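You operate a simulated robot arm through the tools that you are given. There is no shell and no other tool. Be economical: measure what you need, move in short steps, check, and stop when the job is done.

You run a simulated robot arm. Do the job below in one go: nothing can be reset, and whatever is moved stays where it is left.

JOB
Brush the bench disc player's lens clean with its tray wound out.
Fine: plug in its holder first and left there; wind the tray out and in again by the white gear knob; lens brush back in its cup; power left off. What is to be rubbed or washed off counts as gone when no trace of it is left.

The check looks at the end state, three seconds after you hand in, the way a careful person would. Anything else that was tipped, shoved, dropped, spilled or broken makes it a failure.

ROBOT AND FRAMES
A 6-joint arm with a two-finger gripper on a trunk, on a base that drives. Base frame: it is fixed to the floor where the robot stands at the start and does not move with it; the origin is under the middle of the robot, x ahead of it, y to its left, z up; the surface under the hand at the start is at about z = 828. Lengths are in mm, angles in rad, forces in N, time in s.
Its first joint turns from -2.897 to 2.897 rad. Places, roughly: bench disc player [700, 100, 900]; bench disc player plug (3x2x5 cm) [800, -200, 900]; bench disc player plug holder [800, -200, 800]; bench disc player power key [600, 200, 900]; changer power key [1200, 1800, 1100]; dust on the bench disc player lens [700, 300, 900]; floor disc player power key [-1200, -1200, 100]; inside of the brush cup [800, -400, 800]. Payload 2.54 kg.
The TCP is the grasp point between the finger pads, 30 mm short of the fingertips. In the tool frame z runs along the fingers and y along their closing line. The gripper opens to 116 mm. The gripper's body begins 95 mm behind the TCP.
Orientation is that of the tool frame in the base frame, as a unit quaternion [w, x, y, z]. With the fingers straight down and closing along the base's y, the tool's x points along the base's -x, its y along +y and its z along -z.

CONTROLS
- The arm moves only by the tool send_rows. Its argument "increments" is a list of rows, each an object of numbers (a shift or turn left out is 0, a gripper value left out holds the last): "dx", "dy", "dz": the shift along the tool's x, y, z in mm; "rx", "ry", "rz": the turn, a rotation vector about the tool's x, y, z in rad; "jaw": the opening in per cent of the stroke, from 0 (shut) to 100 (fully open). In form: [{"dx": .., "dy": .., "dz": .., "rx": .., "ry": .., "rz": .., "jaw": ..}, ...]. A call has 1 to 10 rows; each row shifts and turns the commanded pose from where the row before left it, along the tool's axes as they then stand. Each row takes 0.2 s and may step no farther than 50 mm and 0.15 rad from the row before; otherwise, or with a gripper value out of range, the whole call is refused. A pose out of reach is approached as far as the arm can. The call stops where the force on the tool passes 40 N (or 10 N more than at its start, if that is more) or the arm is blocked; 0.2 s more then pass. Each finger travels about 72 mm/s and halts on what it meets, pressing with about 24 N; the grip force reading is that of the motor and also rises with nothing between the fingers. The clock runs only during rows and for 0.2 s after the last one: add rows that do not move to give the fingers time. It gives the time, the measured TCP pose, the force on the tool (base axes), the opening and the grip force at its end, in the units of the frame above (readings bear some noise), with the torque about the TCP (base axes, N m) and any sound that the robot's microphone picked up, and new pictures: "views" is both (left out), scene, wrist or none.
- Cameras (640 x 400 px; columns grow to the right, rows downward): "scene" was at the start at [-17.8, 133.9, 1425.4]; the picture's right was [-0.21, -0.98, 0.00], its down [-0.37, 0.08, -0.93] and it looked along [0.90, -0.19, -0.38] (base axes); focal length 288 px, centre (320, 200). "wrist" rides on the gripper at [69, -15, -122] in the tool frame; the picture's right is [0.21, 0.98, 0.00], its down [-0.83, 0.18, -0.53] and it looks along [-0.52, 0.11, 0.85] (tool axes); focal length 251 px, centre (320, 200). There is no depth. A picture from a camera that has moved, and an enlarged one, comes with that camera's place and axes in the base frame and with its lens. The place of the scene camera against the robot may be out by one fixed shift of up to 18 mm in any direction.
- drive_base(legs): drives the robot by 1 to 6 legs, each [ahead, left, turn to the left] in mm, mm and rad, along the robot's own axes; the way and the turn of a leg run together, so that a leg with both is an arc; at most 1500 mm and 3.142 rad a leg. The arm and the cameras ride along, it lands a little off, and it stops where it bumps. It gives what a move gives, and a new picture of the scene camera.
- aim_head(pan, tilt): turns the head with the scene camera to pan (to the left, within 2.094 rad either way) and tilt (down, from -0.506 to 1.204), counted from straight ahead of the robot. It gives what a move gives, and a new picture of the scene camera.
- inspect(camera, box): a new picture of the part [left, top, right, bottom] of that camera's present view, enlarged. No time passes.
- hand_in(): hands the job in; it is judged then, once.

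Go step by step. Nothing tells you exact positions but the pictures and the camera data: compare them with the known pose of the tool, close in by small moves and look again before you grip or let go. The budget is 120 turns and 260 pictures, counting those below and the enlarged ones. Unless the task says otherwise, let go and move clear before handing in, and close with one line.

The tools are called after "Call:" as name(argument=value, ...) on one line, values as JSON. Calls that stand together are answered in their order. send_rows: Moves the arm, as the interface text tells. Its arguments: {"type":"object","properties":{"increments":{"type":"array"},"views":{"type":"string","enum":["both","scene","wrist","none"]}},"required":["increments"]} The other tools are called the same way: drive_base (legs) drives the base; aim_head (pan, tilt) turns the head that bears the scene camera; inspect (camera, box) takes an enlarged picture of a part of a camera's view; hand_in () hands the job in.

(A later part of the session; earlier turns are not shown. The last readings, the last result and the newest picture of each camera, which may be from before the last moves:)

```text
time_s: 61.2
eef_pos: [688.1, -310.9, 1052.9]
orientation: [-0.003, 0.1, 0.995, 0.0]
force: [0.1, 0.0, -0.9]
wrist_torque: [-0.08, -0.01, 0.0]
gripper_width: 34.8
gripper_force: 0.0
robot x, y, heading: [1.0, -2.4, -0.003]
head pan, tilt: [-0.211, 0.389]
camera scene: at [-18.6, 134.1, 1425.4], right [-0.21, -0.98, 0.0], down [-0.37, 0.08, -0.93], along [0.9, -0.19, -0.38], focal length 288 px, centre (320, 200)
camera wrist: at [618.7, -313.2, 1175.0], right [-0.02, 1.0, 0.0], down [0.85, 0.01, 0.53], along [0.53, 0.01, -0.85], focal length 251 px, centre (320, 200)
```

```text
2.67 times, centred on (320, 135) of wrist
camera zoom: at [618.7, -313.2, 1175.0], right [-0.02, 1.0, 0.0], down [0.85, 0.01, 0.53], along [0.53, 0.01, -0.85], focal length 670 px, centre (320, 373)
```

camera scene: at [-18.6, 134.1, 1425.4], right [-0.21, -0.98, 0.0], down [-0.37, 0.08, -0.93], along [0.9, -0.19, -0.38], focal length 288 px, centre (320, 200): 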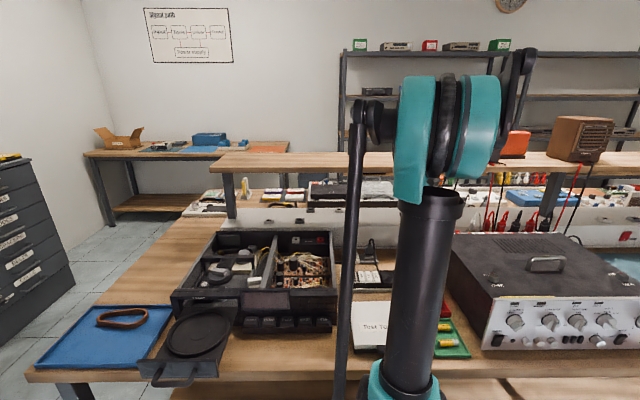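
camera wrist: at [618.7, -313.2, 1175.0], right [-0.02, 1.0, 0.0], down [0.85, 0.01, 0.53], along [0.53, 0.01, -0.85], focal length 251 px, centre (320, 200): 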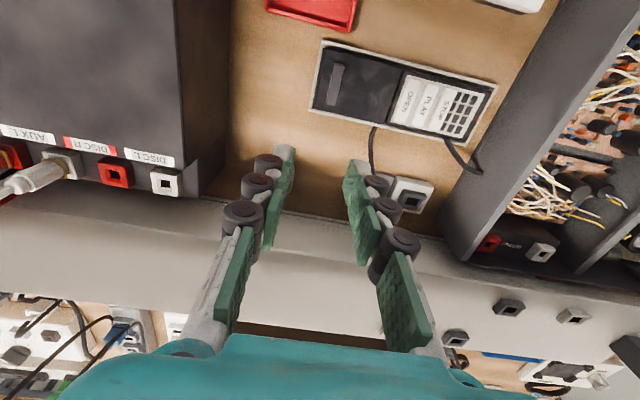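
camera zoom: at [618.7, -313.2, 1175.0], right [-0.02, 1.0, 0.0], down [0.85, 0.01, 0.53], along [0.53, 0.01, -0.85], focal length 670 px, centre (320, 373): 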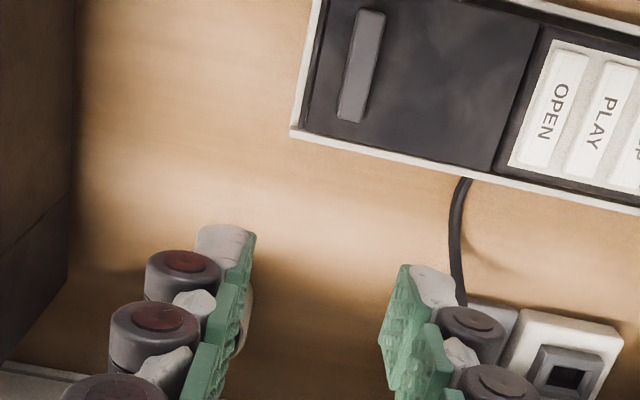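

The brush is hidden behind a finger. I'll shift so that it falls between the fingers.

Call:
send_rows(increments=[{"dx": -5, "dy": -37, "jaw": 60}, {}], views="wrist")

Call:
inspect(camera="wrist", box=[240, 110, 400, 210])

```text
time_s: 61.8
eef_pos: [686.7, -349.5, 1054.4]
orientation: [-0.004, 0.1, 0.995, 0.0]
force: [0.6, -0.8, 0.9]
wrist_torque: [0.02, 0.04, -0.01]
gripper_width: 69.6
gripper_force: 0.1
robot x, y, heading: [1.2, -2.1, 0.002]
head pan, tilt: [-0.211, 0.389]
camera wrist: at [616.0, -351.3, 1175.9], right [-0.02, 1.0, 0.0], down [0.85, 0.01, 0.53], along [0.53, 0.01, -0.85], focal length 251 px, centre (320, 200)
```

wrist: 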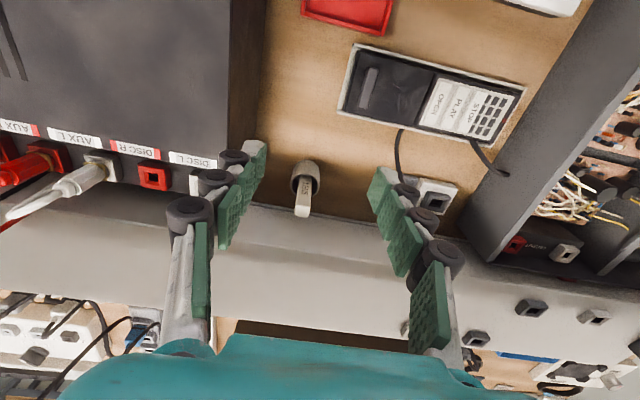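

```text
4.00 times, centred on (320, 160) of wrist
camera zoom: at [616.0, -351.3, 1175.9], right [-0.02, 1.0, 0.0], down [0.85, 0.01, 0.53], along [0.53, 0.01, -0.85], focal length 1006 px, centre (320, 360)
```

zoom: 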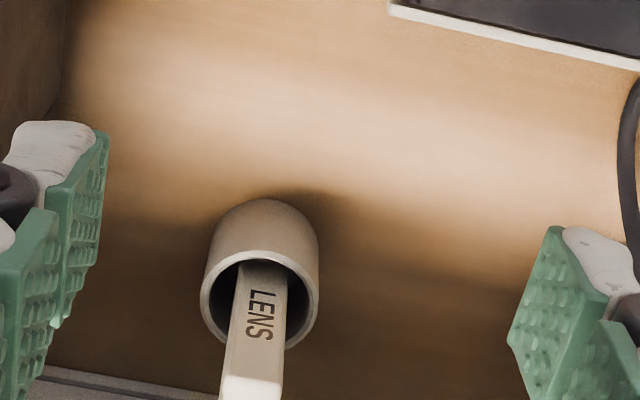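

The brush stands vertically at about (783, -370) with its top near z 942 and the rim near 872. Moving above it.

Call:
send_rows(increments=[{"dx": -33, "dy": -0.5, "dz": 10}, {"dx": -33, "dy": -0.5, "dz": 15}, {"dx": -32, "dy": -0.4, "dz": 20}, {}], views="wrist")

Call:
inspect(camera="wrist", box=[240, 80, 400, 180])

```text
time_s: 62.8
eef_pos: [783.0, -368.5, 1009.6]
orientation: [-0.003, 0.099, 0.995, 0.001]
force: [-0.6, 0.6, 0.2]
wrist_torque: [-0.01, 0.03, 0.0]
gripper_width: 69.5
gripper_force: 0.1
robot x, y, heading: [-2.2, 1.8, -0.002]
head pan, tilt: [-0.211, 0.389]
camera wrist: at [711.9, -371.2, 1131.0], right [-0.02, 1.0, 0.0], down [0.85, 0.01, 0.53], along [0.53, 0.01, -0.85], focal length 251 px, centre (320, 200)
```

wrist: 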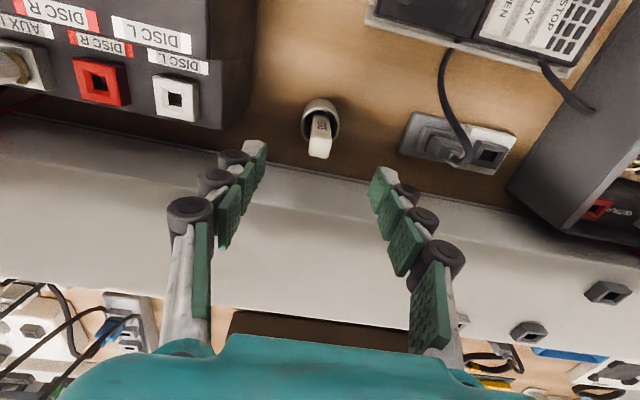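

```text
4.00 times, centred on (320, 130) of wrist
camera zoom: at [711.9, -371.2, 1131.0], right [-0.02, 1.0, 0.0], down [0.85, 0.01, 0.53], along [0.53, 0.01, -0.85], focal length 1006 px, centre (320, 480)
```

zoom: 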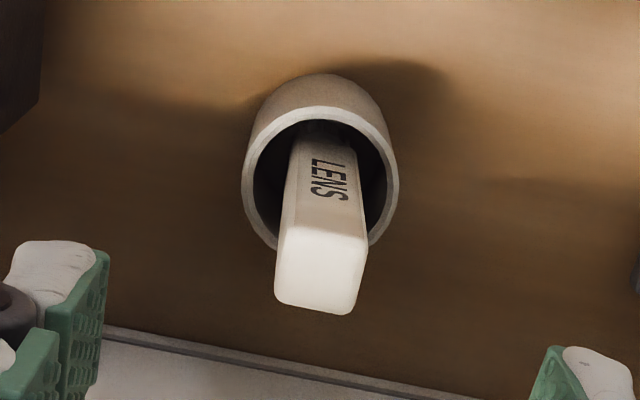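

Well centred. Descending to grip height and closing.

Call:
send_rows(increments=[{"dx": 1, "dy": -2, "jaw": 45}, {"dz": 35}, {"dz": 36}, {"jaw": 20}, {"jaw": 5}, {}, {}], views="wrist")

```text
time_s: 64.4
eef_pos: [778.9, -372.0, 935.9]
orientation: [-0.003, 0.1, 0.995, 0.001]
force: [0.2, -0.1, 0.4]
wrist_torque: [0.01, 0.05, -0.03]
gripper_width: 16.8
gripper_force: 24.2
robot x, y, heading: [0.9, 2.3, -0.007]
head pan, tilt: [-0.211, 0.389]
camera wrist: at [709.5, -373.7, 1058.2], right [-0.02, 1.0, 0.0], down [0.85, 0.01, 0.53], along [0.53, 0.01, -0.85], focal length 251 px, centre (320, 200)
```

wrist: 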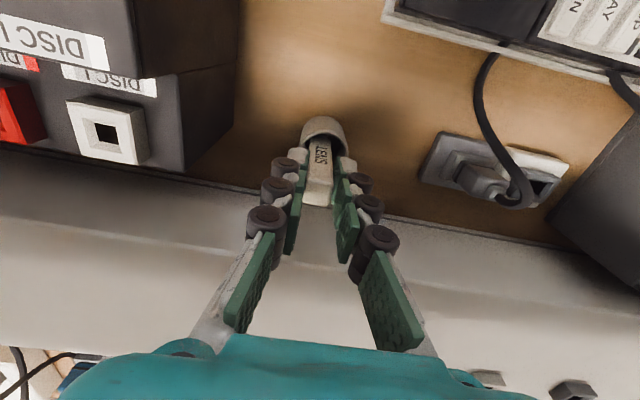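

Brush gripped (16.8 mm). Lifting straight up and checking it.

Call:
send_rows(increments=[{"dz": -20}, {"dz": -30}, {"dz": -40}, {"dz": -40}, {"dz": -30}, {}], views="both")

Call:
inspect(camera="wrist", box=[240, 60, 400, 210])

```text
time_s: 65.8
eef_pos: [780.0, -372.5, 1095.3]
orientation: [-0.003, 0.1, 0.995, 0.0]
force: [0.7, 0.9, -0.7]
wrist_torque: [0.02, 0.01, 0.01]
gripper_width: 16.7
gripper_force: 24.4
robot x, y, heading: [1.0, -0.0, -0.002]
head pan, tilt: [-0.211, 0.389]
camera scene: at [-18.4, 133.8, 1425.4], right [-0.21, -0.98, 0.0], down [-0.37, 0.08, -0.93], along [0.9, -0.19, -0.38], focal length 288 px, centre (320, 200)
camera wrist: at [710.0, -374.7, 1216.7], right [-0.02, 1.0, 0.0], down [0.85, 0.01, 0.53], along [0.53, 0.01, -0.85], focal length 251 px, centre (320, 200)
```

scene: 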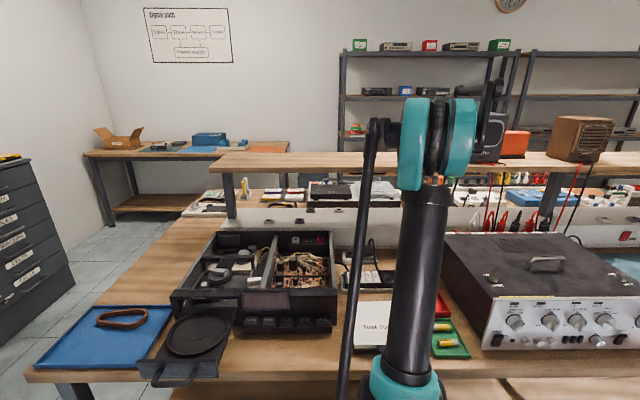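
wrist: 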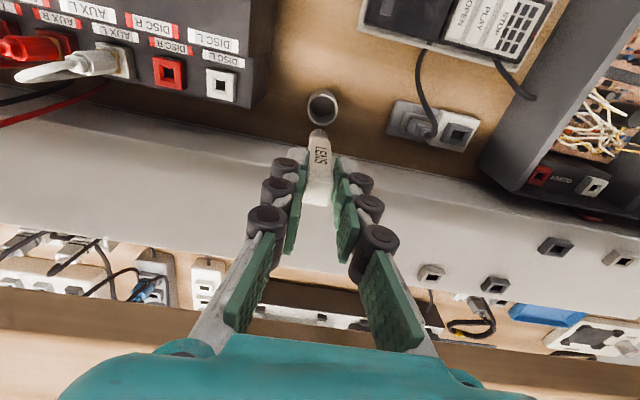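

```text
2.67 times, centred on (320, 135) of wrist
camera zoom: at [710.0, -374.7, 1216.7], right [-0.02, 1.0, 0.0], down [0.85, 0.01, 0.53], along [0.53, 0.01, -0.85], focal length 670 px, centre (320, 373)
```

zoom: 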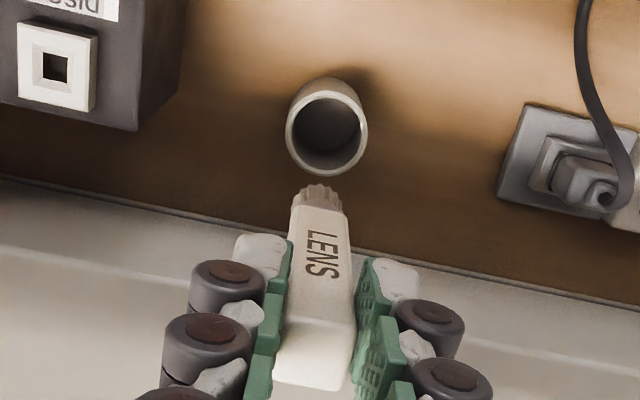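

The brush tip is about 102 mm below the TCP. Travelling back above the player for a look at the lens.

Call:
send_rows(increments=[{"dx": 20, "dy": 45}, {"dx": 20, "dy": 45}, {"dx": 20, "dy": 45}, {"dx": 20, "dy": 45}, {"dx": 20, "dy": 45}, {"dx": 20, "dy": 45}, {"dx": 20, "dy": 45}, {"dx": 20, "dy": 45}, {"dx": 20, "dy": 45}, {"dx": 20, "dy": 45}], views="none")

Call:
send_rows(increments=[{"dx": 20, "dy": 45}, {"dx": 20, "dy": 45}, {"dx": 20, "dy": 40}, {}], views="wrist")

Call:
inspect(camera="wrist", box=[290, 110, 450, 210])

```text
time_s: 68.0
eef_pos: [670.3, 109.8, 1098.1]
orientation: [-0.004, 0.101, 0.995, 0.0]
force: [-0.9, 0.7, -0.5]
wrist_torque: [-0.02, -0.01, 0.03]
gripper_width: 16.6
gripper_force: 23.9
robot x, y, heading: [-1.4, 1.6, 0.004]
head pan, tilt: [-0.211, 0.389]
```

```text
time_s: 69.0
eef_pos: [641.2, 249.6, 1093.9]
orientation: [-0.004, 0.101, 0.995, 0.0]
force: [-0.2, 0.4, 0.1]
wrist_torque: [-0.02, -0.04, -0.01]
gripper_width: 17.2
gripper_force: 23.8
robot x, y, heading: [-0.7, 5.0, -0.001]
head pan, tilt: [-0.211, 0.389]
camera wrist: at [571.6, 247.5, 1215.9], right [-0.02, 1.0, 0.0], down [0.85, 0.01, 0.53], along [0.53, 0.01, -0.85], focal length 251 px, centre (320, 200)
```

wrist: 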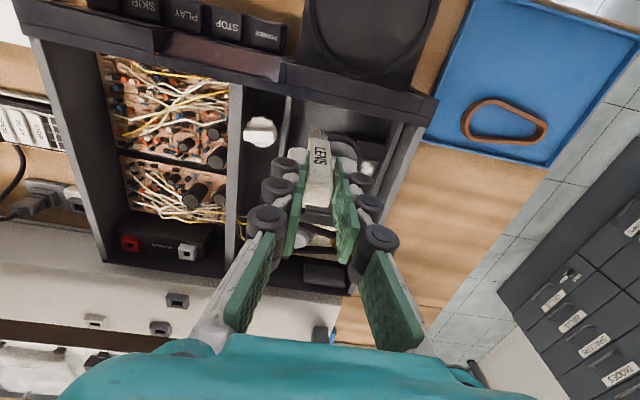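

```text
4.00 times, centred on (370, 160) of wrist
camera zoom: at [571.6, 247.5, 1215.9], right [-0.02, 1.0, 0.0], down [0.85, 0.01, 0.53], along [0.53, 0.01, -0.85], focal length 1006 px, centre (120, 360)
```

zoom: 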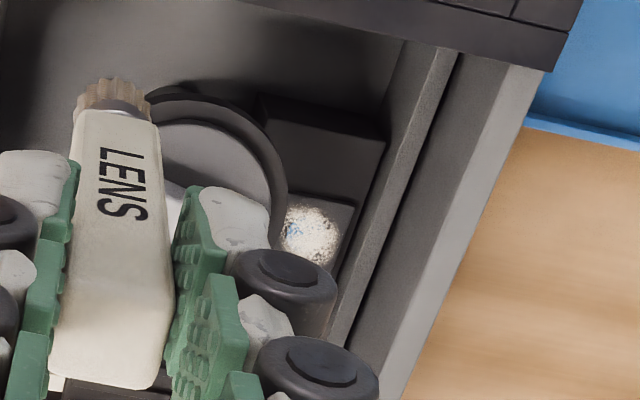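

The dusty lens is at about (731, 320, 871). I'll position the brush above it, keeping the tip above the walls.

Call:
send_rows(increments=[{"dx": -24, "dy": 29, "dz": 10}, {"dx": -24, "dy": 29, "dz": 10}, {"dx": -24, "dy": 28, "dz": 10}, {}], views="both")

Call:
inspect(camera="wrist", box=[250, 80, 410, 180])

Call:
inspect(camera="scene", box=[165, 215, 285, 290])

```text
time_s: 70.0
eef_pos: [728.9, 319.6, 1068.8]
orientation: [-0.004, 0.099, 0.995, 0.001]
force: [-0.6, -0.9, -0.4]
wrist_torque: [0.02, 0.02, 0.01]
gripper_width: 16.9
gripper_force: 24.1
robot x, y, heading: [-0.3, -0.9, 0.0]
head pan, tilt: [-0.211, 0.389]
camera scene: at [-18.5, 133.9, 1425.4], right [-0.21, -0.98, 0.0], down [-0.37, 0.08, -0.93], along [0.9, -0.19, -0.38], focal length 288 px, centre (320, 200)
camera wrist: at [658.0, 317.4, 1189.3], right [-0.02, 1.0, 0.0], down [0.85, 0.01, 0.53], along [0.53, 0.01, -0.85], focal length 251 px, centre (320, 200)
```

scene: 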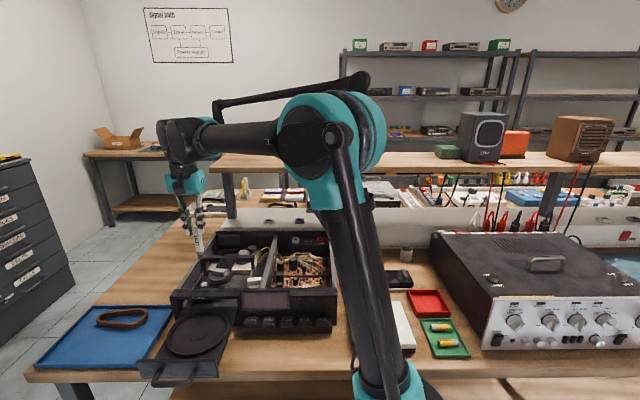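
wrist: 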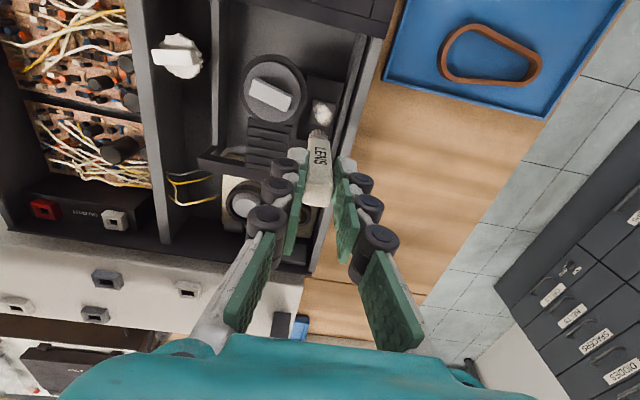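

```text
4.00 times, centred on (330, 130) of wrist
camera zoom: at [658.0, 317.4, 1189.3], right [-0.02, 1.0, 0.0], down [0.85, 0.01, 0.53], along [0.53, 0.01, -0.85], focal length 1006 px, centre (280, 480)
```

zoom: 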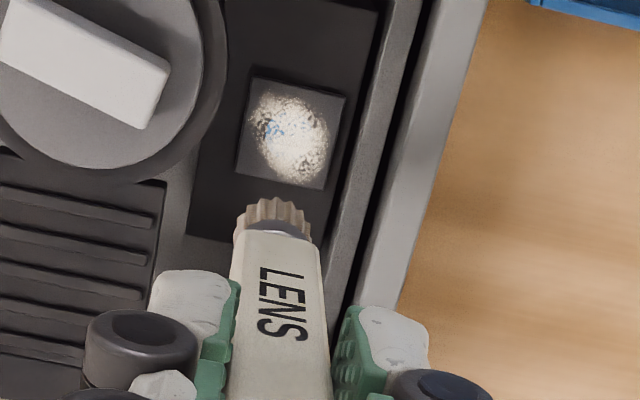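

```text
5.33 times, centred on (225, 252) of scene
camera zoom: at [-18.5, 133.9, 1425.4], right [-0.21, -0.98, 0.0], down [-0.37, 0.08, -0.93], along [0.9, -0.19, -0.38], focal length 1537 px, centre (827, -80)
```

zoom: 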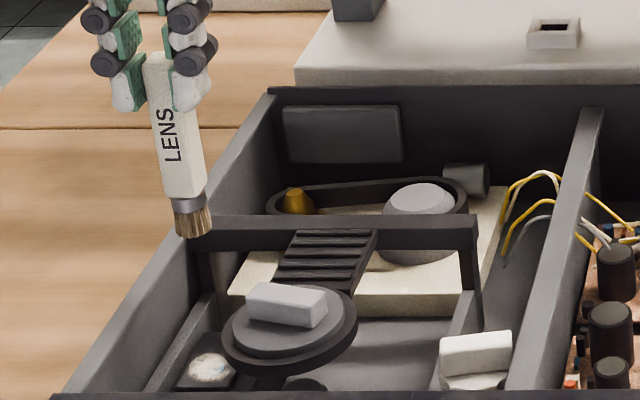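

The lens centre is (733, 320.5, ~870), and the bristle tip is about (6, 4) mm short of it. Correcting and descending carefully.

Call:
send_rows(increments=[{"dx": -5, "dy": 5}, {"dz": 30}, {"dz": 30}, {"dz": 20}, {}], views="both")

Call:
inspect(camera="wrist", box=[250, 80, 410, 180])

Call:
inspect(camera="scene", box=[165, 225, 285, 300])

```text
time_s: 71.2
eef_pos: [732.4, 323.5, 987.3]
orientation: [-0.004, 0.1, 0.995, 0.0]
force: [0.6, 0.4, -0.3]
wrist_torque: [0.01, 0.0, 0.04]
gripper_width: 16.6
gripper_force: 24.4
robot x, y, heading: [0.6, -0.6, 0.001]
head pan, tilt: [-0.211, 0.389]
camera scene: at [-18.3, 133.9, 1425.4], right [-0.21, -0.98, 0.0], down [-0.37, 0.08, -0.93], along [0.9, -0.19, -0.38], focal length 288 px, centre (320, 200)
camera wrist: at [662.8, 321.7, 1108.2], right [-0.02, 1.0, 0.0], down [0.85, 0.01, 0.53], along [0.53, 0.01, -0.85], focal length 251 px, centre (320, 200)
```

scene: 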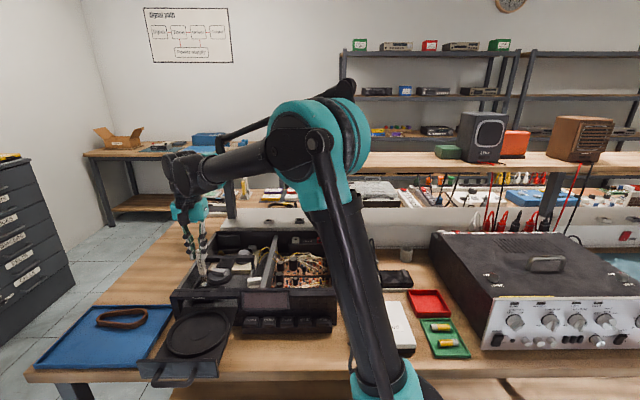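
wrist: 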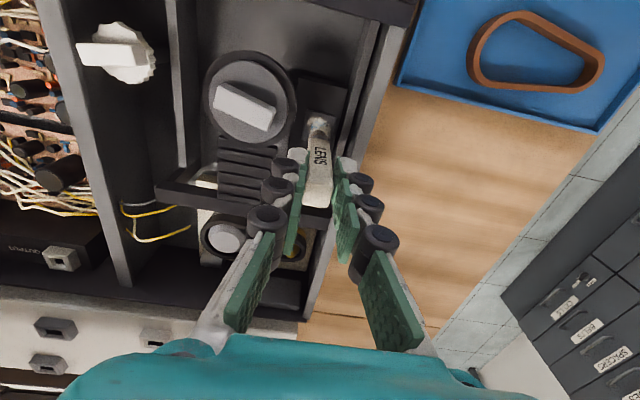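

```text
4.00 times, centred on (330, 130) of wrist
camera zoom: at [662.8, 321.7, 1108.2], right [-0.02, 1.0, 0.0], down [0.85, 0.01, 0.53], along [0.53, 0.01, -0.85], focal length 1006 px, centre (280, 480)
```

zoom: 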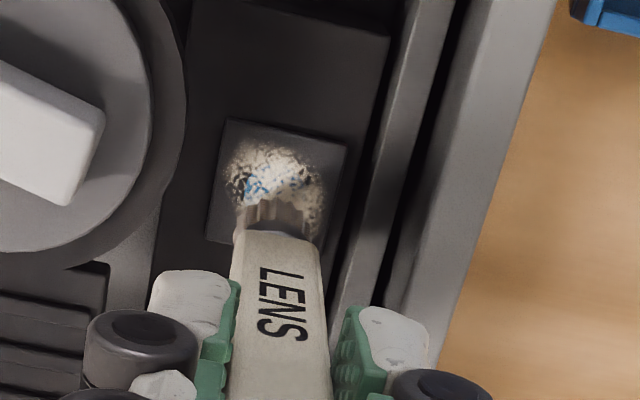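

```text
5.33 times, centred on (225, 262) of scene
camera zoom: at [-18.3, 133.9, 1425.4], right [-0.21, -0.98, 0.0], down [-0.37, 0.08, -0.93], along [0.9, -0.19, -0.38], focal length 1537 px, centre (827, -133)
```

zoom: 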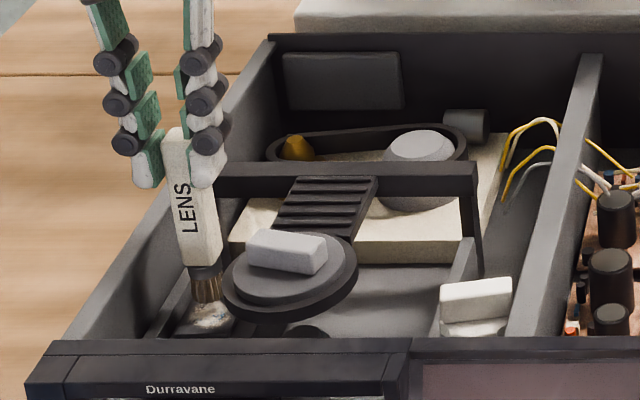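

The bristles are right over the lens. Lowering to contact in small steps.

Call:
send_rows(increments=[{"dz": 4}, {"dz": 3}, {"dz": 3}, {"dz": 2}, {}], views="none")

```text
time_s: 72.4
eef_pos: [732.9, 323.4, 976.6]
orientation: [-0.003, 0.1, 0.995, 0.0]
force: [-0.7, 0.3, 2.6]
wrist_torque: [0.02, 0.01, 0.02]
gripper_width: 16.9
gripper_force: 24.4
robot x, y, heading: [-1.4, 1.8, 0.0]
head pan, tilt: [-0.211, 0.389]
```

Light contact (2.6 N). Now sweeping over the lens.

Call:
send_rows(increments=[{"dz": 1}, {"dx": 5, "dy": -4}, {"dx": 4, "dy": -2}, {"dx": -9}, {"dx": -9}, {"dy": 6}, {"dx": 9}, {"dx": 9}, {"dy": 6}, {"dx": -9}], views="none")

Call:
send_rows(increments=[{"dx": -9}, {"dx": 9, "dy": -6}, {"dx": 6}, {"dy": -6}, {"dx": -6}, {"dx": -6}, {"dy": 6}, {"dy": 6}, {"dx": 6, "dy": -6}], views="none")

Call:
inspect(camera="wrist", box=[250, 80, 410, 180])

```text
time_s: 74.6
eef_pos: [734.5, 328.9, 972.9]
orientation: [-0.003, 0.1, 0.995, 0.0]
force: [-4.5, 1.3, 9.9]
wrist_torque: [0.06, 0.38, 0.02]
gripper_width: 16.7
gripper_force: 23.8
robot x, y, heading: [1.7, 3.5, 0.002]
head pan, tilt: [-0.211, 0.389]
```

```text
time_s: 76.6
eef_pos: [734.2, 322.3, 974.3]
orientation: [-0.004, 0.099, 0.995, 0.0]
force: [-0.3, -0.9, -0.4]
wrist_torque: [0.01, -0.02, -0.04]
gripper_width: 16.5
gripper_force: 24.0
robot x, y, heading: [0.7, -4.9, -0.0]
head pan, tilt: [-0.211, 0.389]
```

```text
4.00 times, centred on (330, 130) of wrist
camera zoom: at [664.7, 320.7, 1095.6], right [-0.02, 1.0, 0.0], down [0.85, 0.01, 0.53], along [0.53, 0.01, -0.85], focal length 1006 px, centre (280, 480)
```

zoom: 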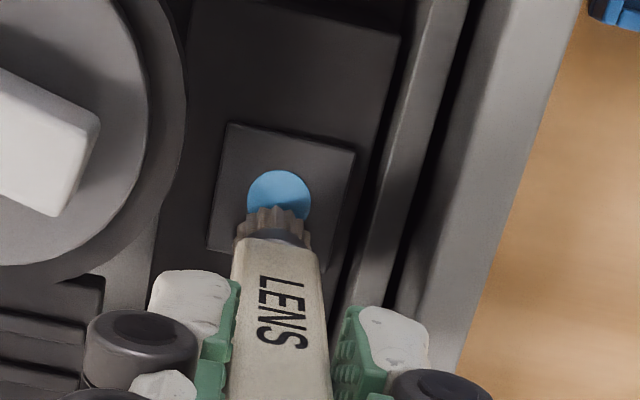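

The lens shows clean blue. I'll raise the brush to see all of it.

Call:
send_rows(increments=[{"dz": -30}, {"dz": -40}, {"dz": -30}, {}], views="none")

Call:
inspect(camera="wrist", box=[280, 80, 360, 130])

Call:
inspect(camera="scene", box=[185, 260, 245, 298])

```text
time_s: 77.6
eef_pos: [734.2, 322.9, 1070.2]
orientation: [-0.003, 0.1, 0.995, 0.0]
force: [-1.0, 0.7, 0.6]
wrist_torque: [-0.03, -0.03, 0.02]
gripper_width: 17.0
gripper_force: 23.7
robot x, y, heading: [-0.1, -7.0, -0.004]
head pan, tilt: [-0.211, 0.389]
```

```text
8.00 times, centred on (320, 105) of wrist
camera zoom: at [663.7, 320.4, 1192.8], right [-0.02, 1.0, 0.0], down [0.85, 0.01, 0.53], along [0.53, 0.01, -0.85], focal length 2012 px, centre (320, 960)
```

zoom: 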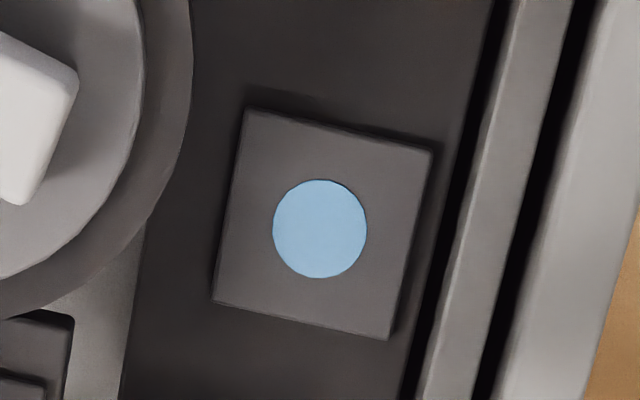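

```text
10.53 times, centred on (215, 279) of scene
camera zoom: at [-18.4, 133.9, 1425.4], right [-0.21, -0.98, 0.0], down [-0.37, 0.08, -0.93], along [0.9, -0.19, -0.38], focal length 3033 px, centre (1425, -632)
```

zoom: 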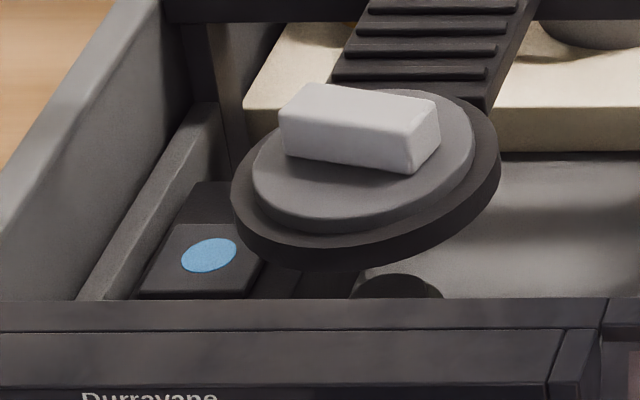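

The lens is spotless. Returning the brush to its cup.

Call:
send_rows(increments=[{"dz": -28}, {"dx": -12.2, "dy": -44.8}, {"dx": -12.2, "dy": -44.8}, {"dx": -12.2, "dy": -44.8}, {"dx": -12.2, "dy": -44.8}, {"dx": -12.2, "dy": -44.8}, {"dx": -12.2, "dy": -44.8}, {"dx": -12.2, "dy": -44.8}, {"dx": -12.2, "dy": -44.8}, {"dx": -12.2, "dy": -44.8}], views="none")

Call:
send_rows(increments=[{"dx": -12.2, "dy": -44.8}, {"dx": -12.2, "dy": -44.8}, {"dx": -12.2, "dy": -44.8}, {"dx": -12.2, "dy": -44.8}, {"dx": -12.2, "dy": -44.8}, {"dx": -12.2, "dy": -44.8}, {}], views="wrist")

Call:
inspect(camera="wrist", box=[240, 60, 400, 210])

```text
time_s: 79.8
eef_pos: [761.9, -93.5, 1099.7]
orientation: [-0.003, 0.1, 0.995, 0.0]
force: [0.1, 0.8, -0.8]
wrist_torque: [-0.01, 0.01, 0.01]
gripper_width: 16.9
gripper_force: 23.6
robot x, y, heading: [2.6, -1.6, -0.0]
head pan, tilt: [-0.211, 0.389]
```

```text
time_s: 81.4
eef_pos: [779.1, -371.2, 1100.8]
orientation: [-0.003, 0.1, 0.995, 0.0]
force: [-0.2, -0.8, -0.2]
wrist_torque: [0.02, 0.01, 0.01]
gripper_width: 16.7
gripper_force: 23.9
robot x, y, heading: [-2.0, -1.7, 0.001]
head pan, tilt: [-0.211, 0.389]
camera wrist: at [709.0, -374.0, 1223.1], right [-0.02, 1.0, 0.0], down [0.85, 0.01, 0.53], along [0.53, 0.01, -0.85], focal length 251 px, centre (320, 200)
```

wrist: 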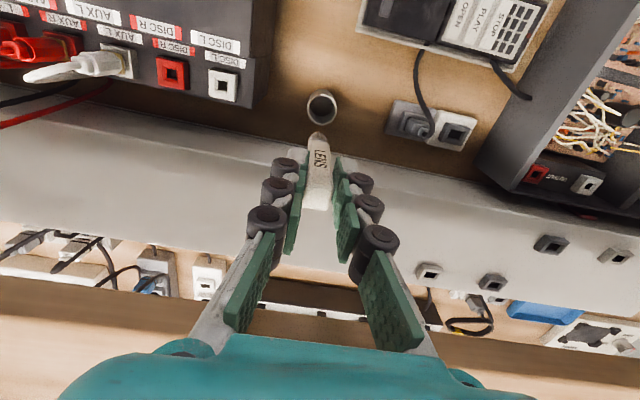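

```text
2.67 times, centred on (320, 135) of wrist
camera zoom: at [709.0, -374.0, 1223.1], right [-0.02, 1.0, 0.0], down [0.85, 0.01, 0.53], along [0.53, 0.01, -0.85], focal length 670 px, centre (320, 373)
```

zoom: 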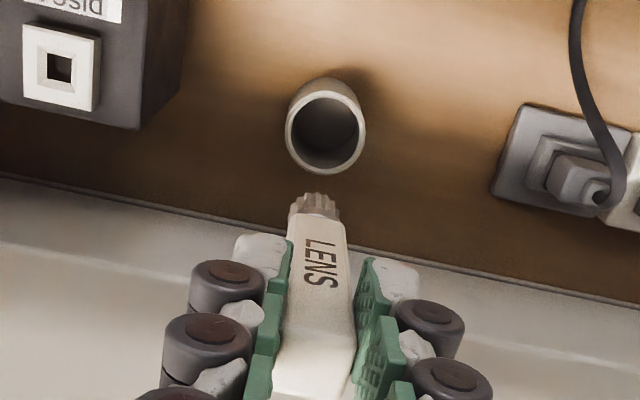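

Call:
send_rows(increments=[{"dy": 1, "dz": 40}, {"dz": 40}, {"dz": 35}, {}], views="none")

Call:
inspect(camera="wrist", box=[260, 90, 380, 165])

```text
time_s: 82.4
eef_pos: [781.2, -368.4, 985.5]
orientation: [-0.004, 0.099, 0.995, 0.0]
force: [-0.5, -1.1, -0.3]
wrist_torque: [0.03, 0.01, -0.01]
gripper_width: 16.8
gripper_force: 24.1
robot x, y, heading: [-2.0, -0.6, 0.0]
head pan, tilt: [-0.211, 0.389]
```

```text
5.33 times, centred on (320, 128) of wrist
camera zoom: at [711.5, -370.5, 1107.7], right [-0.02, 1.0, 0.0], down [0.85, 0.01, 0.53], along [0.53, 0.01, -0.85], focal length 1341 px, centre (320, 587)
```

zoom: 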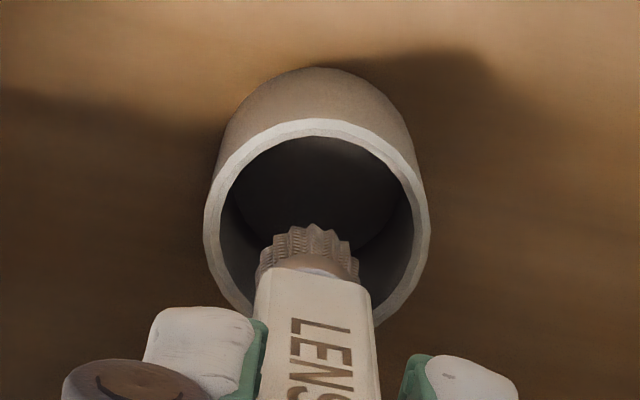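

The tip is about 3.5 mm past the cup's centre. Correcting and lowering in.

Call:
send_rows(increments=[{"dx": 3.5, "dy": 0.8}, {"dz": 15}, {"dz": 12}, {"dz": 10}, {}], views="none")

Call:
inspect(camera="wrist", box=[260, 90, 380, 165])

```text
time_s: 83.6
eef_pos: [777.0, -369.7, 949.7]
orientation: [-0.004, 0.1, 0.995, 0.0]
force: [-0.2, 0.2, -0.2]
wrist_torque: [0.0, -0.04, -0.01]
gripper_width: 16.7
gripper_force: 23.6
robot x, y, heading: [1.2, -2.8, 0.0]
head pan, tilt: [-0.211, 0.389]
```

```text
5.33 times, centred on (320, 128) of wrist
camera zoom: at [706.5, -371.4, 1071.4], right [-0.02, 1.0, 0.0], down [0.85, 0.01, 0.53], along [0.53, 0.01, -0.85], focal length 1341 px, centre (320, 587)
```

zoom: 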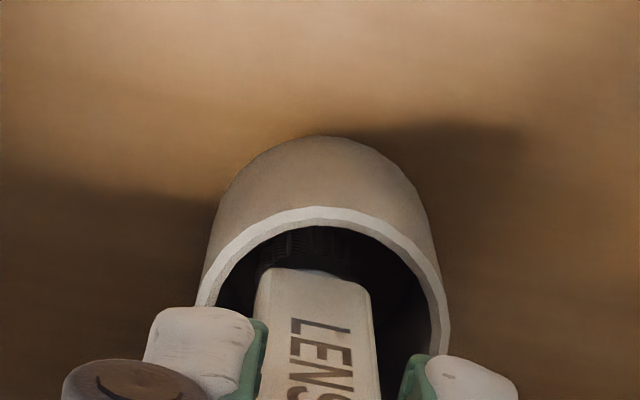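

Call:
send_rows(increments=[{"dy": 1, "dz": 5}, {"dz": 4}, {"dz": 3}, {"dz": 3}, {}], views="none")

```text
time_s: 84.8
eef_pos: [775.3, -366.7, 932.9]
orientation: [-0.003, 0.1, 0.995, 0.001]
force: [-0.4, 0.3, -0.8]
wrist_torque: [0.04, 0.02, 0.0]
gripper_width: 17.0
gripper_force: 24.5
robot x, y, heading: [1.2, 2.6, -0.001]
head pan, tilt: [-0.211, 0.389]
```

Call:
send_rows(increments=[{"dz": 2}, {"dz": 2}, {}], views="wrist")

Call:
inspect(camera="wrist", box=[250, 80, 410, 220])

```text
time_s: 85.6
eef_pos: [776.2, -368.5, 931.6]
orientation: [-0.003, 0.1, 0.995, 0.0]
force: [0.7, 1.0, 23.9]
wrist_torque: [0.02, -0.17, 0.03]
gripper_width: 16.9
gripper_force: 23.8
robot x, y, heading: [-0.1, -0.0, 0.002]
head pan, tilt: [-0.211, 0.389]
camera wrist: at [706.5, -370.2, 1053.0], right [-0.02, 1.0, 0.0], down [0.85, 0.01, 0.53], along [0.53, 0.01, -0.85], focal length 251 px, centre (320, 200)
```

wrist: 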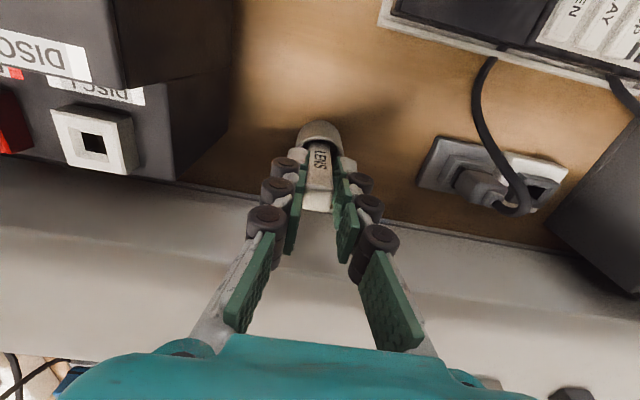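

```text
2.86 times, centred on (330, 150) of wrist
camera zoom: at [706.5, -370.2, 1053.0], right [-0.02, 1.0, 0.0], down [0.85, 0.01, 0.53], along [0.53, 0.01, -0.85], focal length 718 px, centre (291, 343)
```

zoom: 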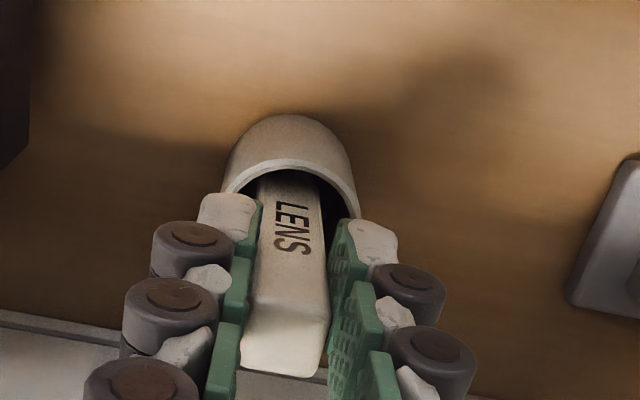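

The brush rests on the cup floor. Releasing it and rising.

Call:
send_rows(increments=[{"dz": -3}, {"jaw": 22}, {"jaw": 40}, {}, {"dz": -40}, {"dz": -40}, {"dz": -40}, {}], views="wrist")

Call:
inspect(camera="wrist", box=[260, 60, 420, 160])

```text
time_s: 87.4
eef_pos: [776.0, -365.9, 1051.7]
orientation: [-0.004, 0.1, 0.995, 0.0]
force: [-0.2, -0.4, 0.2]
wrist_torque: [-0.01, 0.01, -0.02]
gripper_width: 46.5
gripper_force: 0.1
robot x, y, heading: [-3.2, -1.7, -0.001]
head pan, tilt: [-0.211, 0.389]
camera wrist: at [705.7, -368.5, 1173.4], right [-0.02, 1.0, 0.0], down [0.85, 0.01, 0.53], along [0.53, 0.01, -0.85], focal length 251 px, centre (320, 200)
```

wrist: 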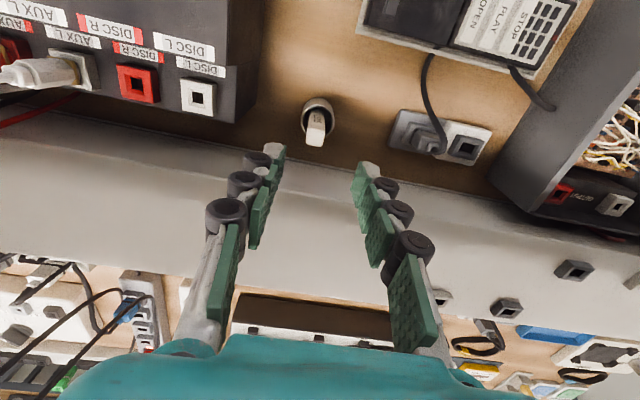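

```text
4.00 times, centred on (340, 110) of wrist
camera zoom: at [705.7, -368.5, 1173.4], right [-0.02, 1.0, 0.0], down [0.85, 0.01, 0.53], along [0.53, 0.01, -0.85], focal length 1006 px, centre (240, 560)
```

zoom: 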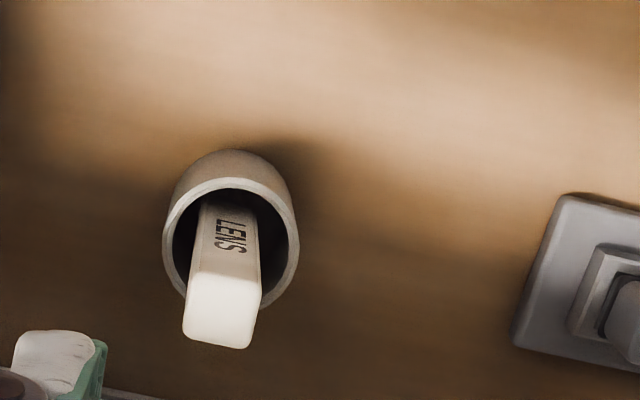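

The brush is upright in its cup. Returning to the white knob with the jaws turned to its end position.

Call:
send_rows(increments=[{"dx": 18.9, "dy": 46}, {"dx": 18.9, "dy": 46}, {"dx": 18.9, "dy": 46}, {"dx": 18.9, "dy": 46}, {"dx": 18.9, "dy": 46}, {"dx": 18.9, "dy": 46}, {"dx": 18.9, "dy": 46}, {"dx": 18.9, "dy": 46}, {"dx": 18.9, "dy": 46}, {"dx": 18.9, "dy": 46}], views="none")

Call:
send_rows(increments=[{"dx": 18.9, "dy": 46, "jaw": 35}, {"rz": 0.15}, {"rz": 0.15}, {"rz": 0.15}, {"rz": 0.15}, {"rz": 0.15}, {"rz": 0.15}, {"rz": 0.15}, {"rz": 0.15}, {"rz": 0.15}], views="none")

Call:
send_rows(increments=[{"rz": 0.02}, {"dz": 40}, {}], views="wrist")

Call:
inspect(camera="wrist", box=[240, 60, 400, 160])

```text
time_s: 89.6
eef_pos: [680.1, 118.0, 1054.2]
orientation: [-0.003, 0.099, 0.995, 0.001]
force: [-0.3, -0.1, -1.5]
wrist_torque: [0.01, -0.02, 0.02]
gripper_width: 46.4
gripper_force: 0.1
robot x, y, heading: [0.4, -2.2, -0.003]
head pan, tilt: [-0.211, 0.389]
```

```text
time_s: 91.8
eef_pos: [673.1, 166.9, 1054.9]
orientation: [-0.003, 0.7, 0.714, -0.001]
force: [-0.8, 0.9, 0.0]
wrist_torque: [0.01, -0.01, 0.0]
gripper_width: 40.7
gripper_force: 0.0
robot x, y, heading: [-0.9, 1.1, -0.001]
head pan, tilt: [-0.211, 0.389]
```

```text
time_s: 92.6
eef_pos: [671.2, 169.6, 1013.5]
orientation: [-0.003, 0.706, 0.708, -0.002]
force: [-0.2, -0.9, 0.1]
wrist_torque: [0.02, -0.01, 0.01]
gripper_width: 40.6
gripper_force: 0.1
robot x, y, heading: [-0.0, -2.7, -0.001]
head pan, tilt: [-0.211, 0.389]
camera wrist: at [657.2, 237.6, 1135.1], right [0.98, 0.22, -0.01], down [0.19, -0.83, 0.53], along [0.11, -0.52, -0.85], focal length 251 px, centre (320, 200)
```

wrist: 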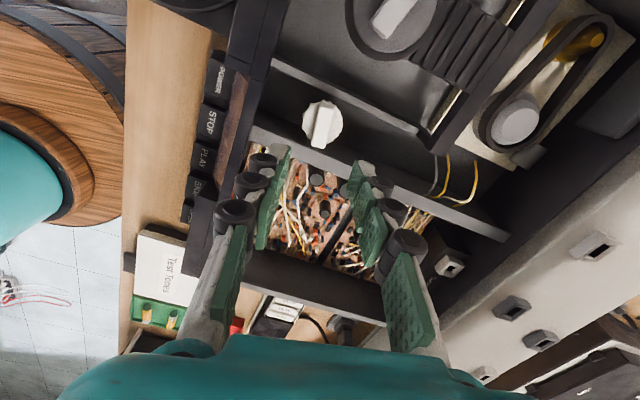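

```text
4.00 times, centred on (320, 110) of wrist
camera zoom: at [657.2, 237.6, 1135.1], right [0.98, 0.22, -0.01], down [0.19, -0.83, 0.53], along [0.11, -0.52, -0.85], focal length 1006 px, centre (320, 560)
```

zoom: 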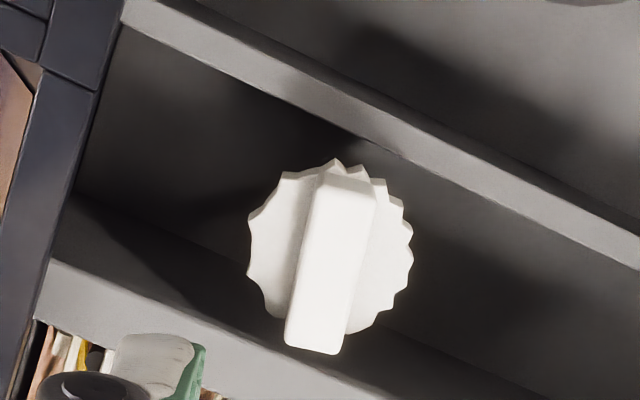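

The bar lines up with the jaws. Descending and gripping.

Call:
send_rows(increments=[{"dx": 1.5, "dz": 30}, {"dz": 30}, {"dz": 22}, {"dz": 10}, {"jaw": 15}, {"jaw": 4}, {}, {}], views="wrist")

```text
time_s: 94.4
eef_pos: [671.7, 168.6, 923.1]
orientation: [-0.003, 0.706, 0.708, -0.001]
force: [1.9, -0.7, -8.6]
wrist_torque: [0.06, -0.1, 0.01]
gripper_width: 13.6
gripper_force: 40.0
robot x, y, heading: [-0.4, -0.5, -0.001]
head pan, tilt: [-0.211, 0.389]
camera wrist: at [658.0, 237.2, 1044.8], right [0.98, 0.22, -0.01], down [0.19, -0.83, 0.53], along [0.11, -0.52, -0.85], focal length 251 px, centre (320, 200)
```

wrist: 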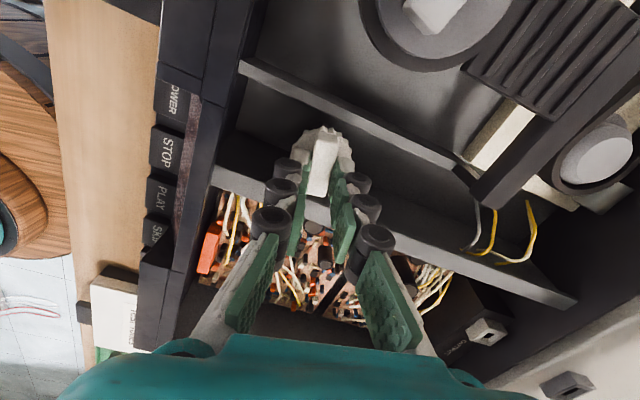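

Gripped at 13.6 mm. Winding counter-clockwise to bring the tray in.

Call:
send_rows(increments=[{"rz": -0.12}, {"rz": -0.12}, {"rz": -0.12}, {}], views="none")

Call:
send_rows(increments=[{"rz": -0.12}, {"rz": -0.12}, {}], views="scene")

```text
time_s: 95.4
eef_pos: [673.5, 169.9, 921.9]
orientation: [-0.003, 0.569, 0.822, 0.0]
force: [25.1, -6.2, 17.2]
wrist_torque: [-0.99, -1.04, -0.1]
gripper_width: 13.6
gripper_force: 40.4
robot x, y, heading: [-4.1, 2.5, 0.002]
head pan, tilt: [-0.211, 0.389]
```

```text
time_s: 95.8
eef_pos: [675.8, 170.0, 923.5]
orientation: [-0.001, 0.529, 0.849, -0.001]
force: [3.6, -1.6, -1.9]
wrist_torque: [0.32, 0.08, -0.02]
gripper_width: 13.5
gripper_force: 40.3
robot x, y, heading: [0.2, -0.7, 0.001]
head pan, tilt: [-0.211, 0.389]
stopped in row 2: the force on the tool passed its limit at 43 N (the readings are from after the stop); the commanded pose is now the measured one
camera scene: at [-18.0, 133.8, 1425.4], right [-0.21, -0.98, 0.0], down [-0.37, 0.08, -0.92], along [0.9, -0.19, -0.38], focal length 288 px, centre (320, 200)
```

scene: 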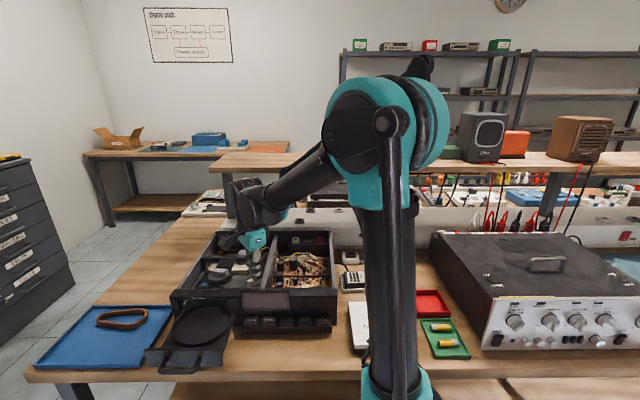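

The tray is moving in; the force pattern puts the gear axis near (673, 175). I'll loosen, slide about 5.5 mm along the bar and re-grip.

Call:
send_rows(increments=[{"jaw": 22}, {}, {"dx": 5.5}, {"jaw": 4}, {}, {}], views="none")

Call:
send_rows(increments=[{"rz": -0.12}, {"rz": -0.12}, {"rz": -0.12}, {}], views="none")

```text
time_s: 97.2
eef_pos: [671.3, 174.9, 923.7]
orientation: [-0.002, 0.529, 0.849, -0.001]
force: [-2.9, -3.1, -4.5]
wrist_torque: [-0.05, 0.1, -0.01]
gripper_width: 13.6
gripper_force: 40.1
robot x, y, heading: [-4.1, -1.9, 0.006]
head pan, tilt: [-0.211, 0.389]
```

```text
time_s: 98.2
eef_pos: [671.6, 174.2, 924.1]
orientation: [-0.001, 0.367, 0.93, 0.0]
force: [-0.2, -10.2, 7.6]
wrist_torque: [-0.54, -0.29, 0.01]
gripper_width: 13.6
gripper_force: 39.7
robot x, y, heading: [2.1, 1.2, 0.0]
head pan, tilt: [-0.211, 0.389]
```

Much better centred. Continuing the winding.

Call:
send_rows(increments=[{"rz": -0.12}, {"rz": -0.12}, {"rz": -0.12}, {"rz": -0.12}, {}], views="none")

Call:
send_rows(increments=[{"rz": -0.12}, {"rz": -0.12}, {"rz": -0.12}, {}], views="scene")

```text
time_s: 99.4
eef_pos: [670.7, 172.3, 923.0]
orientation: [-0.002, 0.135, 0.991, 0.0]
force: [6.5, -18.0, 32.2]
wrist_torque: [-0.36, 0.38, -0.01]
gripper_width: 13.4
gripper_force: 39.8
robot x, y, heading: [-1.1, 1.0, -0.007]
head pan, tilt: [-0.211, 0.389]
```

```text
time_s: 100.4
eef_pos: [671.3, 174.5, 923.8]
orientation: [-0.001, -0.044, 0.999, 0.0]
force: [-6.1, -35.0, 18.7]
wrist_torque: [-0.9, -0.25, -0.09]
gripper_width: 13.4
gripper_force: 40.2
robot x, y, heading: [-3.8, -3.4, -0.0]
head pan, tilt: [-0.211, 0.389]
camera scene: at [-19.0, 132.2, 1425.6], right [-0.21, -0.98, 0.0], down [-0.37, 0.08, -0.93], along [0.9, -0.19, -0.38], focal length 288 px, centre (320, 200)
```

scene: 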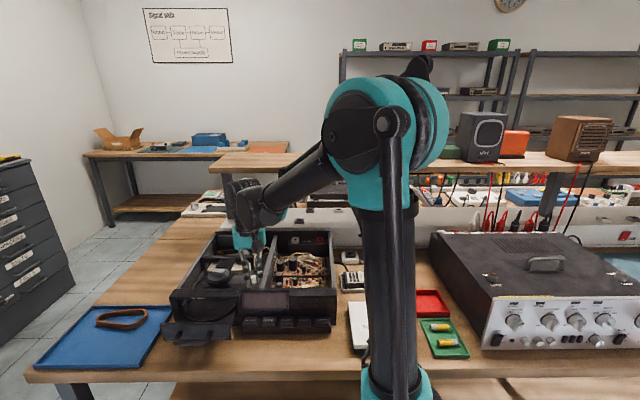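

Call:
send_rows(increments=[{"dy": -2}, {"dy": -2}, {"rz": -0.12}, {"rz": -0.12}, {"rz": -0.12}, {}], views="none")

Call:
send_rows(increments=[{"rz": -0.12}, {"rz": -0.12}, {}], views="none")

```text
time_s: 101.8
eef_pos: [671.1, 172.2, 923.5]
orientation: [-0.001, -0.224, 0.975, 0.001]
force: [-19.2, 13.8, 4.1]
wrist_torque: [0.12, 1.11, 0.07]
gripper_width: 13.8
gripper_force: 40.1
robot x, y, heading: [0.0, -2.0, 0.001]
head pan, tilt: [-0.211, 0.389]
```

```text
time_s: 102.6
eef_pos: [671.5, 171.9, 923.0]
orientation: [-0.002, -0.338, 0.941, 0.002]
force: [-26.1, 13.7, -9.9]
wrist_torque: [0.61, 0.4, 0.06]
gripper_width: 13.6
gripper_force: 40.6
robot x, y, heading: [-4.6, 2.0, -0.003]
head pan, tilt: [-0.211, 0.389]
```

Call:
send_rows(increments=[{"dx": 1.4, "dy": 3}, {"rz": -0.12}, {"rz": -0.12}, {"rz": -0.12}, {}], views="none")

Call:
send_rows(increments=[{"rz": -0.1}, {"rz": -0.1}, {}], views="scene")

Call:
inspect(camera="scene", box=[165, 220, 345, 333])

```text
time_s: 104.0
eef_pos: [672.0, 171.1, 923.4]
orientation: [0.0, -0.499, 0.866, 0.0]
force: [0.2, -3.0, 2.2]
wrist_torque: [0.18, -0.22, 0.01]
gripper_width: 13.7
gripper_force: 39.9
robot x, y, heading: [1.7, -1.1, 0.001]
head pan, tilt: [-0.211, 0.389]
stopped in row 5: the force on the tool passed its limit at 43 N (the readings are from after the stop); the commanded pose is now the measured one
```

```text
time_s: 104.8
eef_pos: [672.0, 170.9, 923.3]
orientation: [0.0, -0.584, 0.811, 0.0]
force: [8.3, -13.6, 13.2]
wrist_torque: [-0.44, -0.24, -0.03]
gripper_width: 13.6
gripper_force: 40.3
robot x, y, heading: [2.0, 0.6, -0.0]
head pan, tilt: [-0.211, 0.389]
camera scene: at [-17.8, 133.0, 1425.5], right [-0.21, -0.98, 0.0], down [-0.37, 0.08, -0.93], along [0.9, -0.19, -0.38], focal length 288 px, centre (320, 200)
```

scene: 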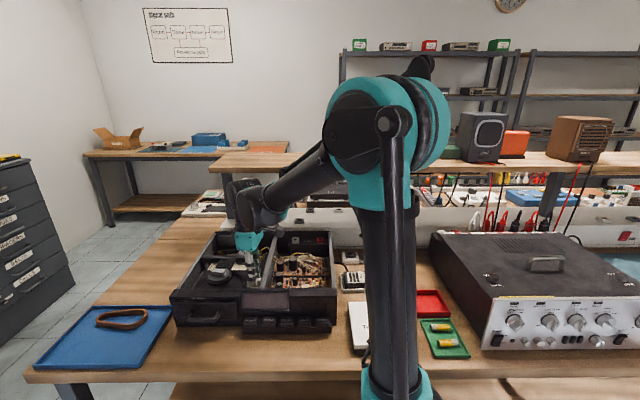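

```text
3.54 times, centred on (255, 276) of scene
camera zoom: at [-17.8, 133.0, 1425.5], right [-0.21, -0.98, 0.0], down [-0.37, 0.08, -0.93], along [0.9, -0.19, -0.38], focal length 1020 px, centre (550, -71)
```

zoom: 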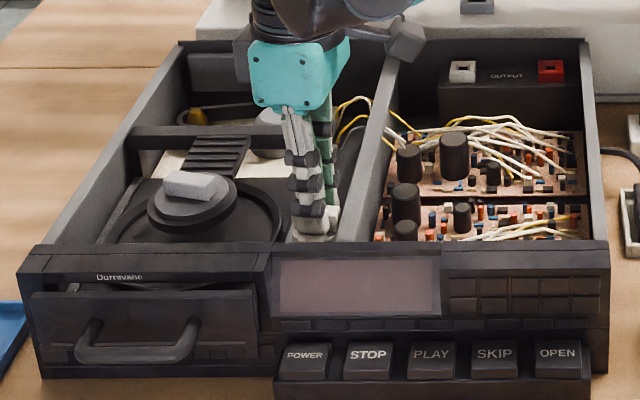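

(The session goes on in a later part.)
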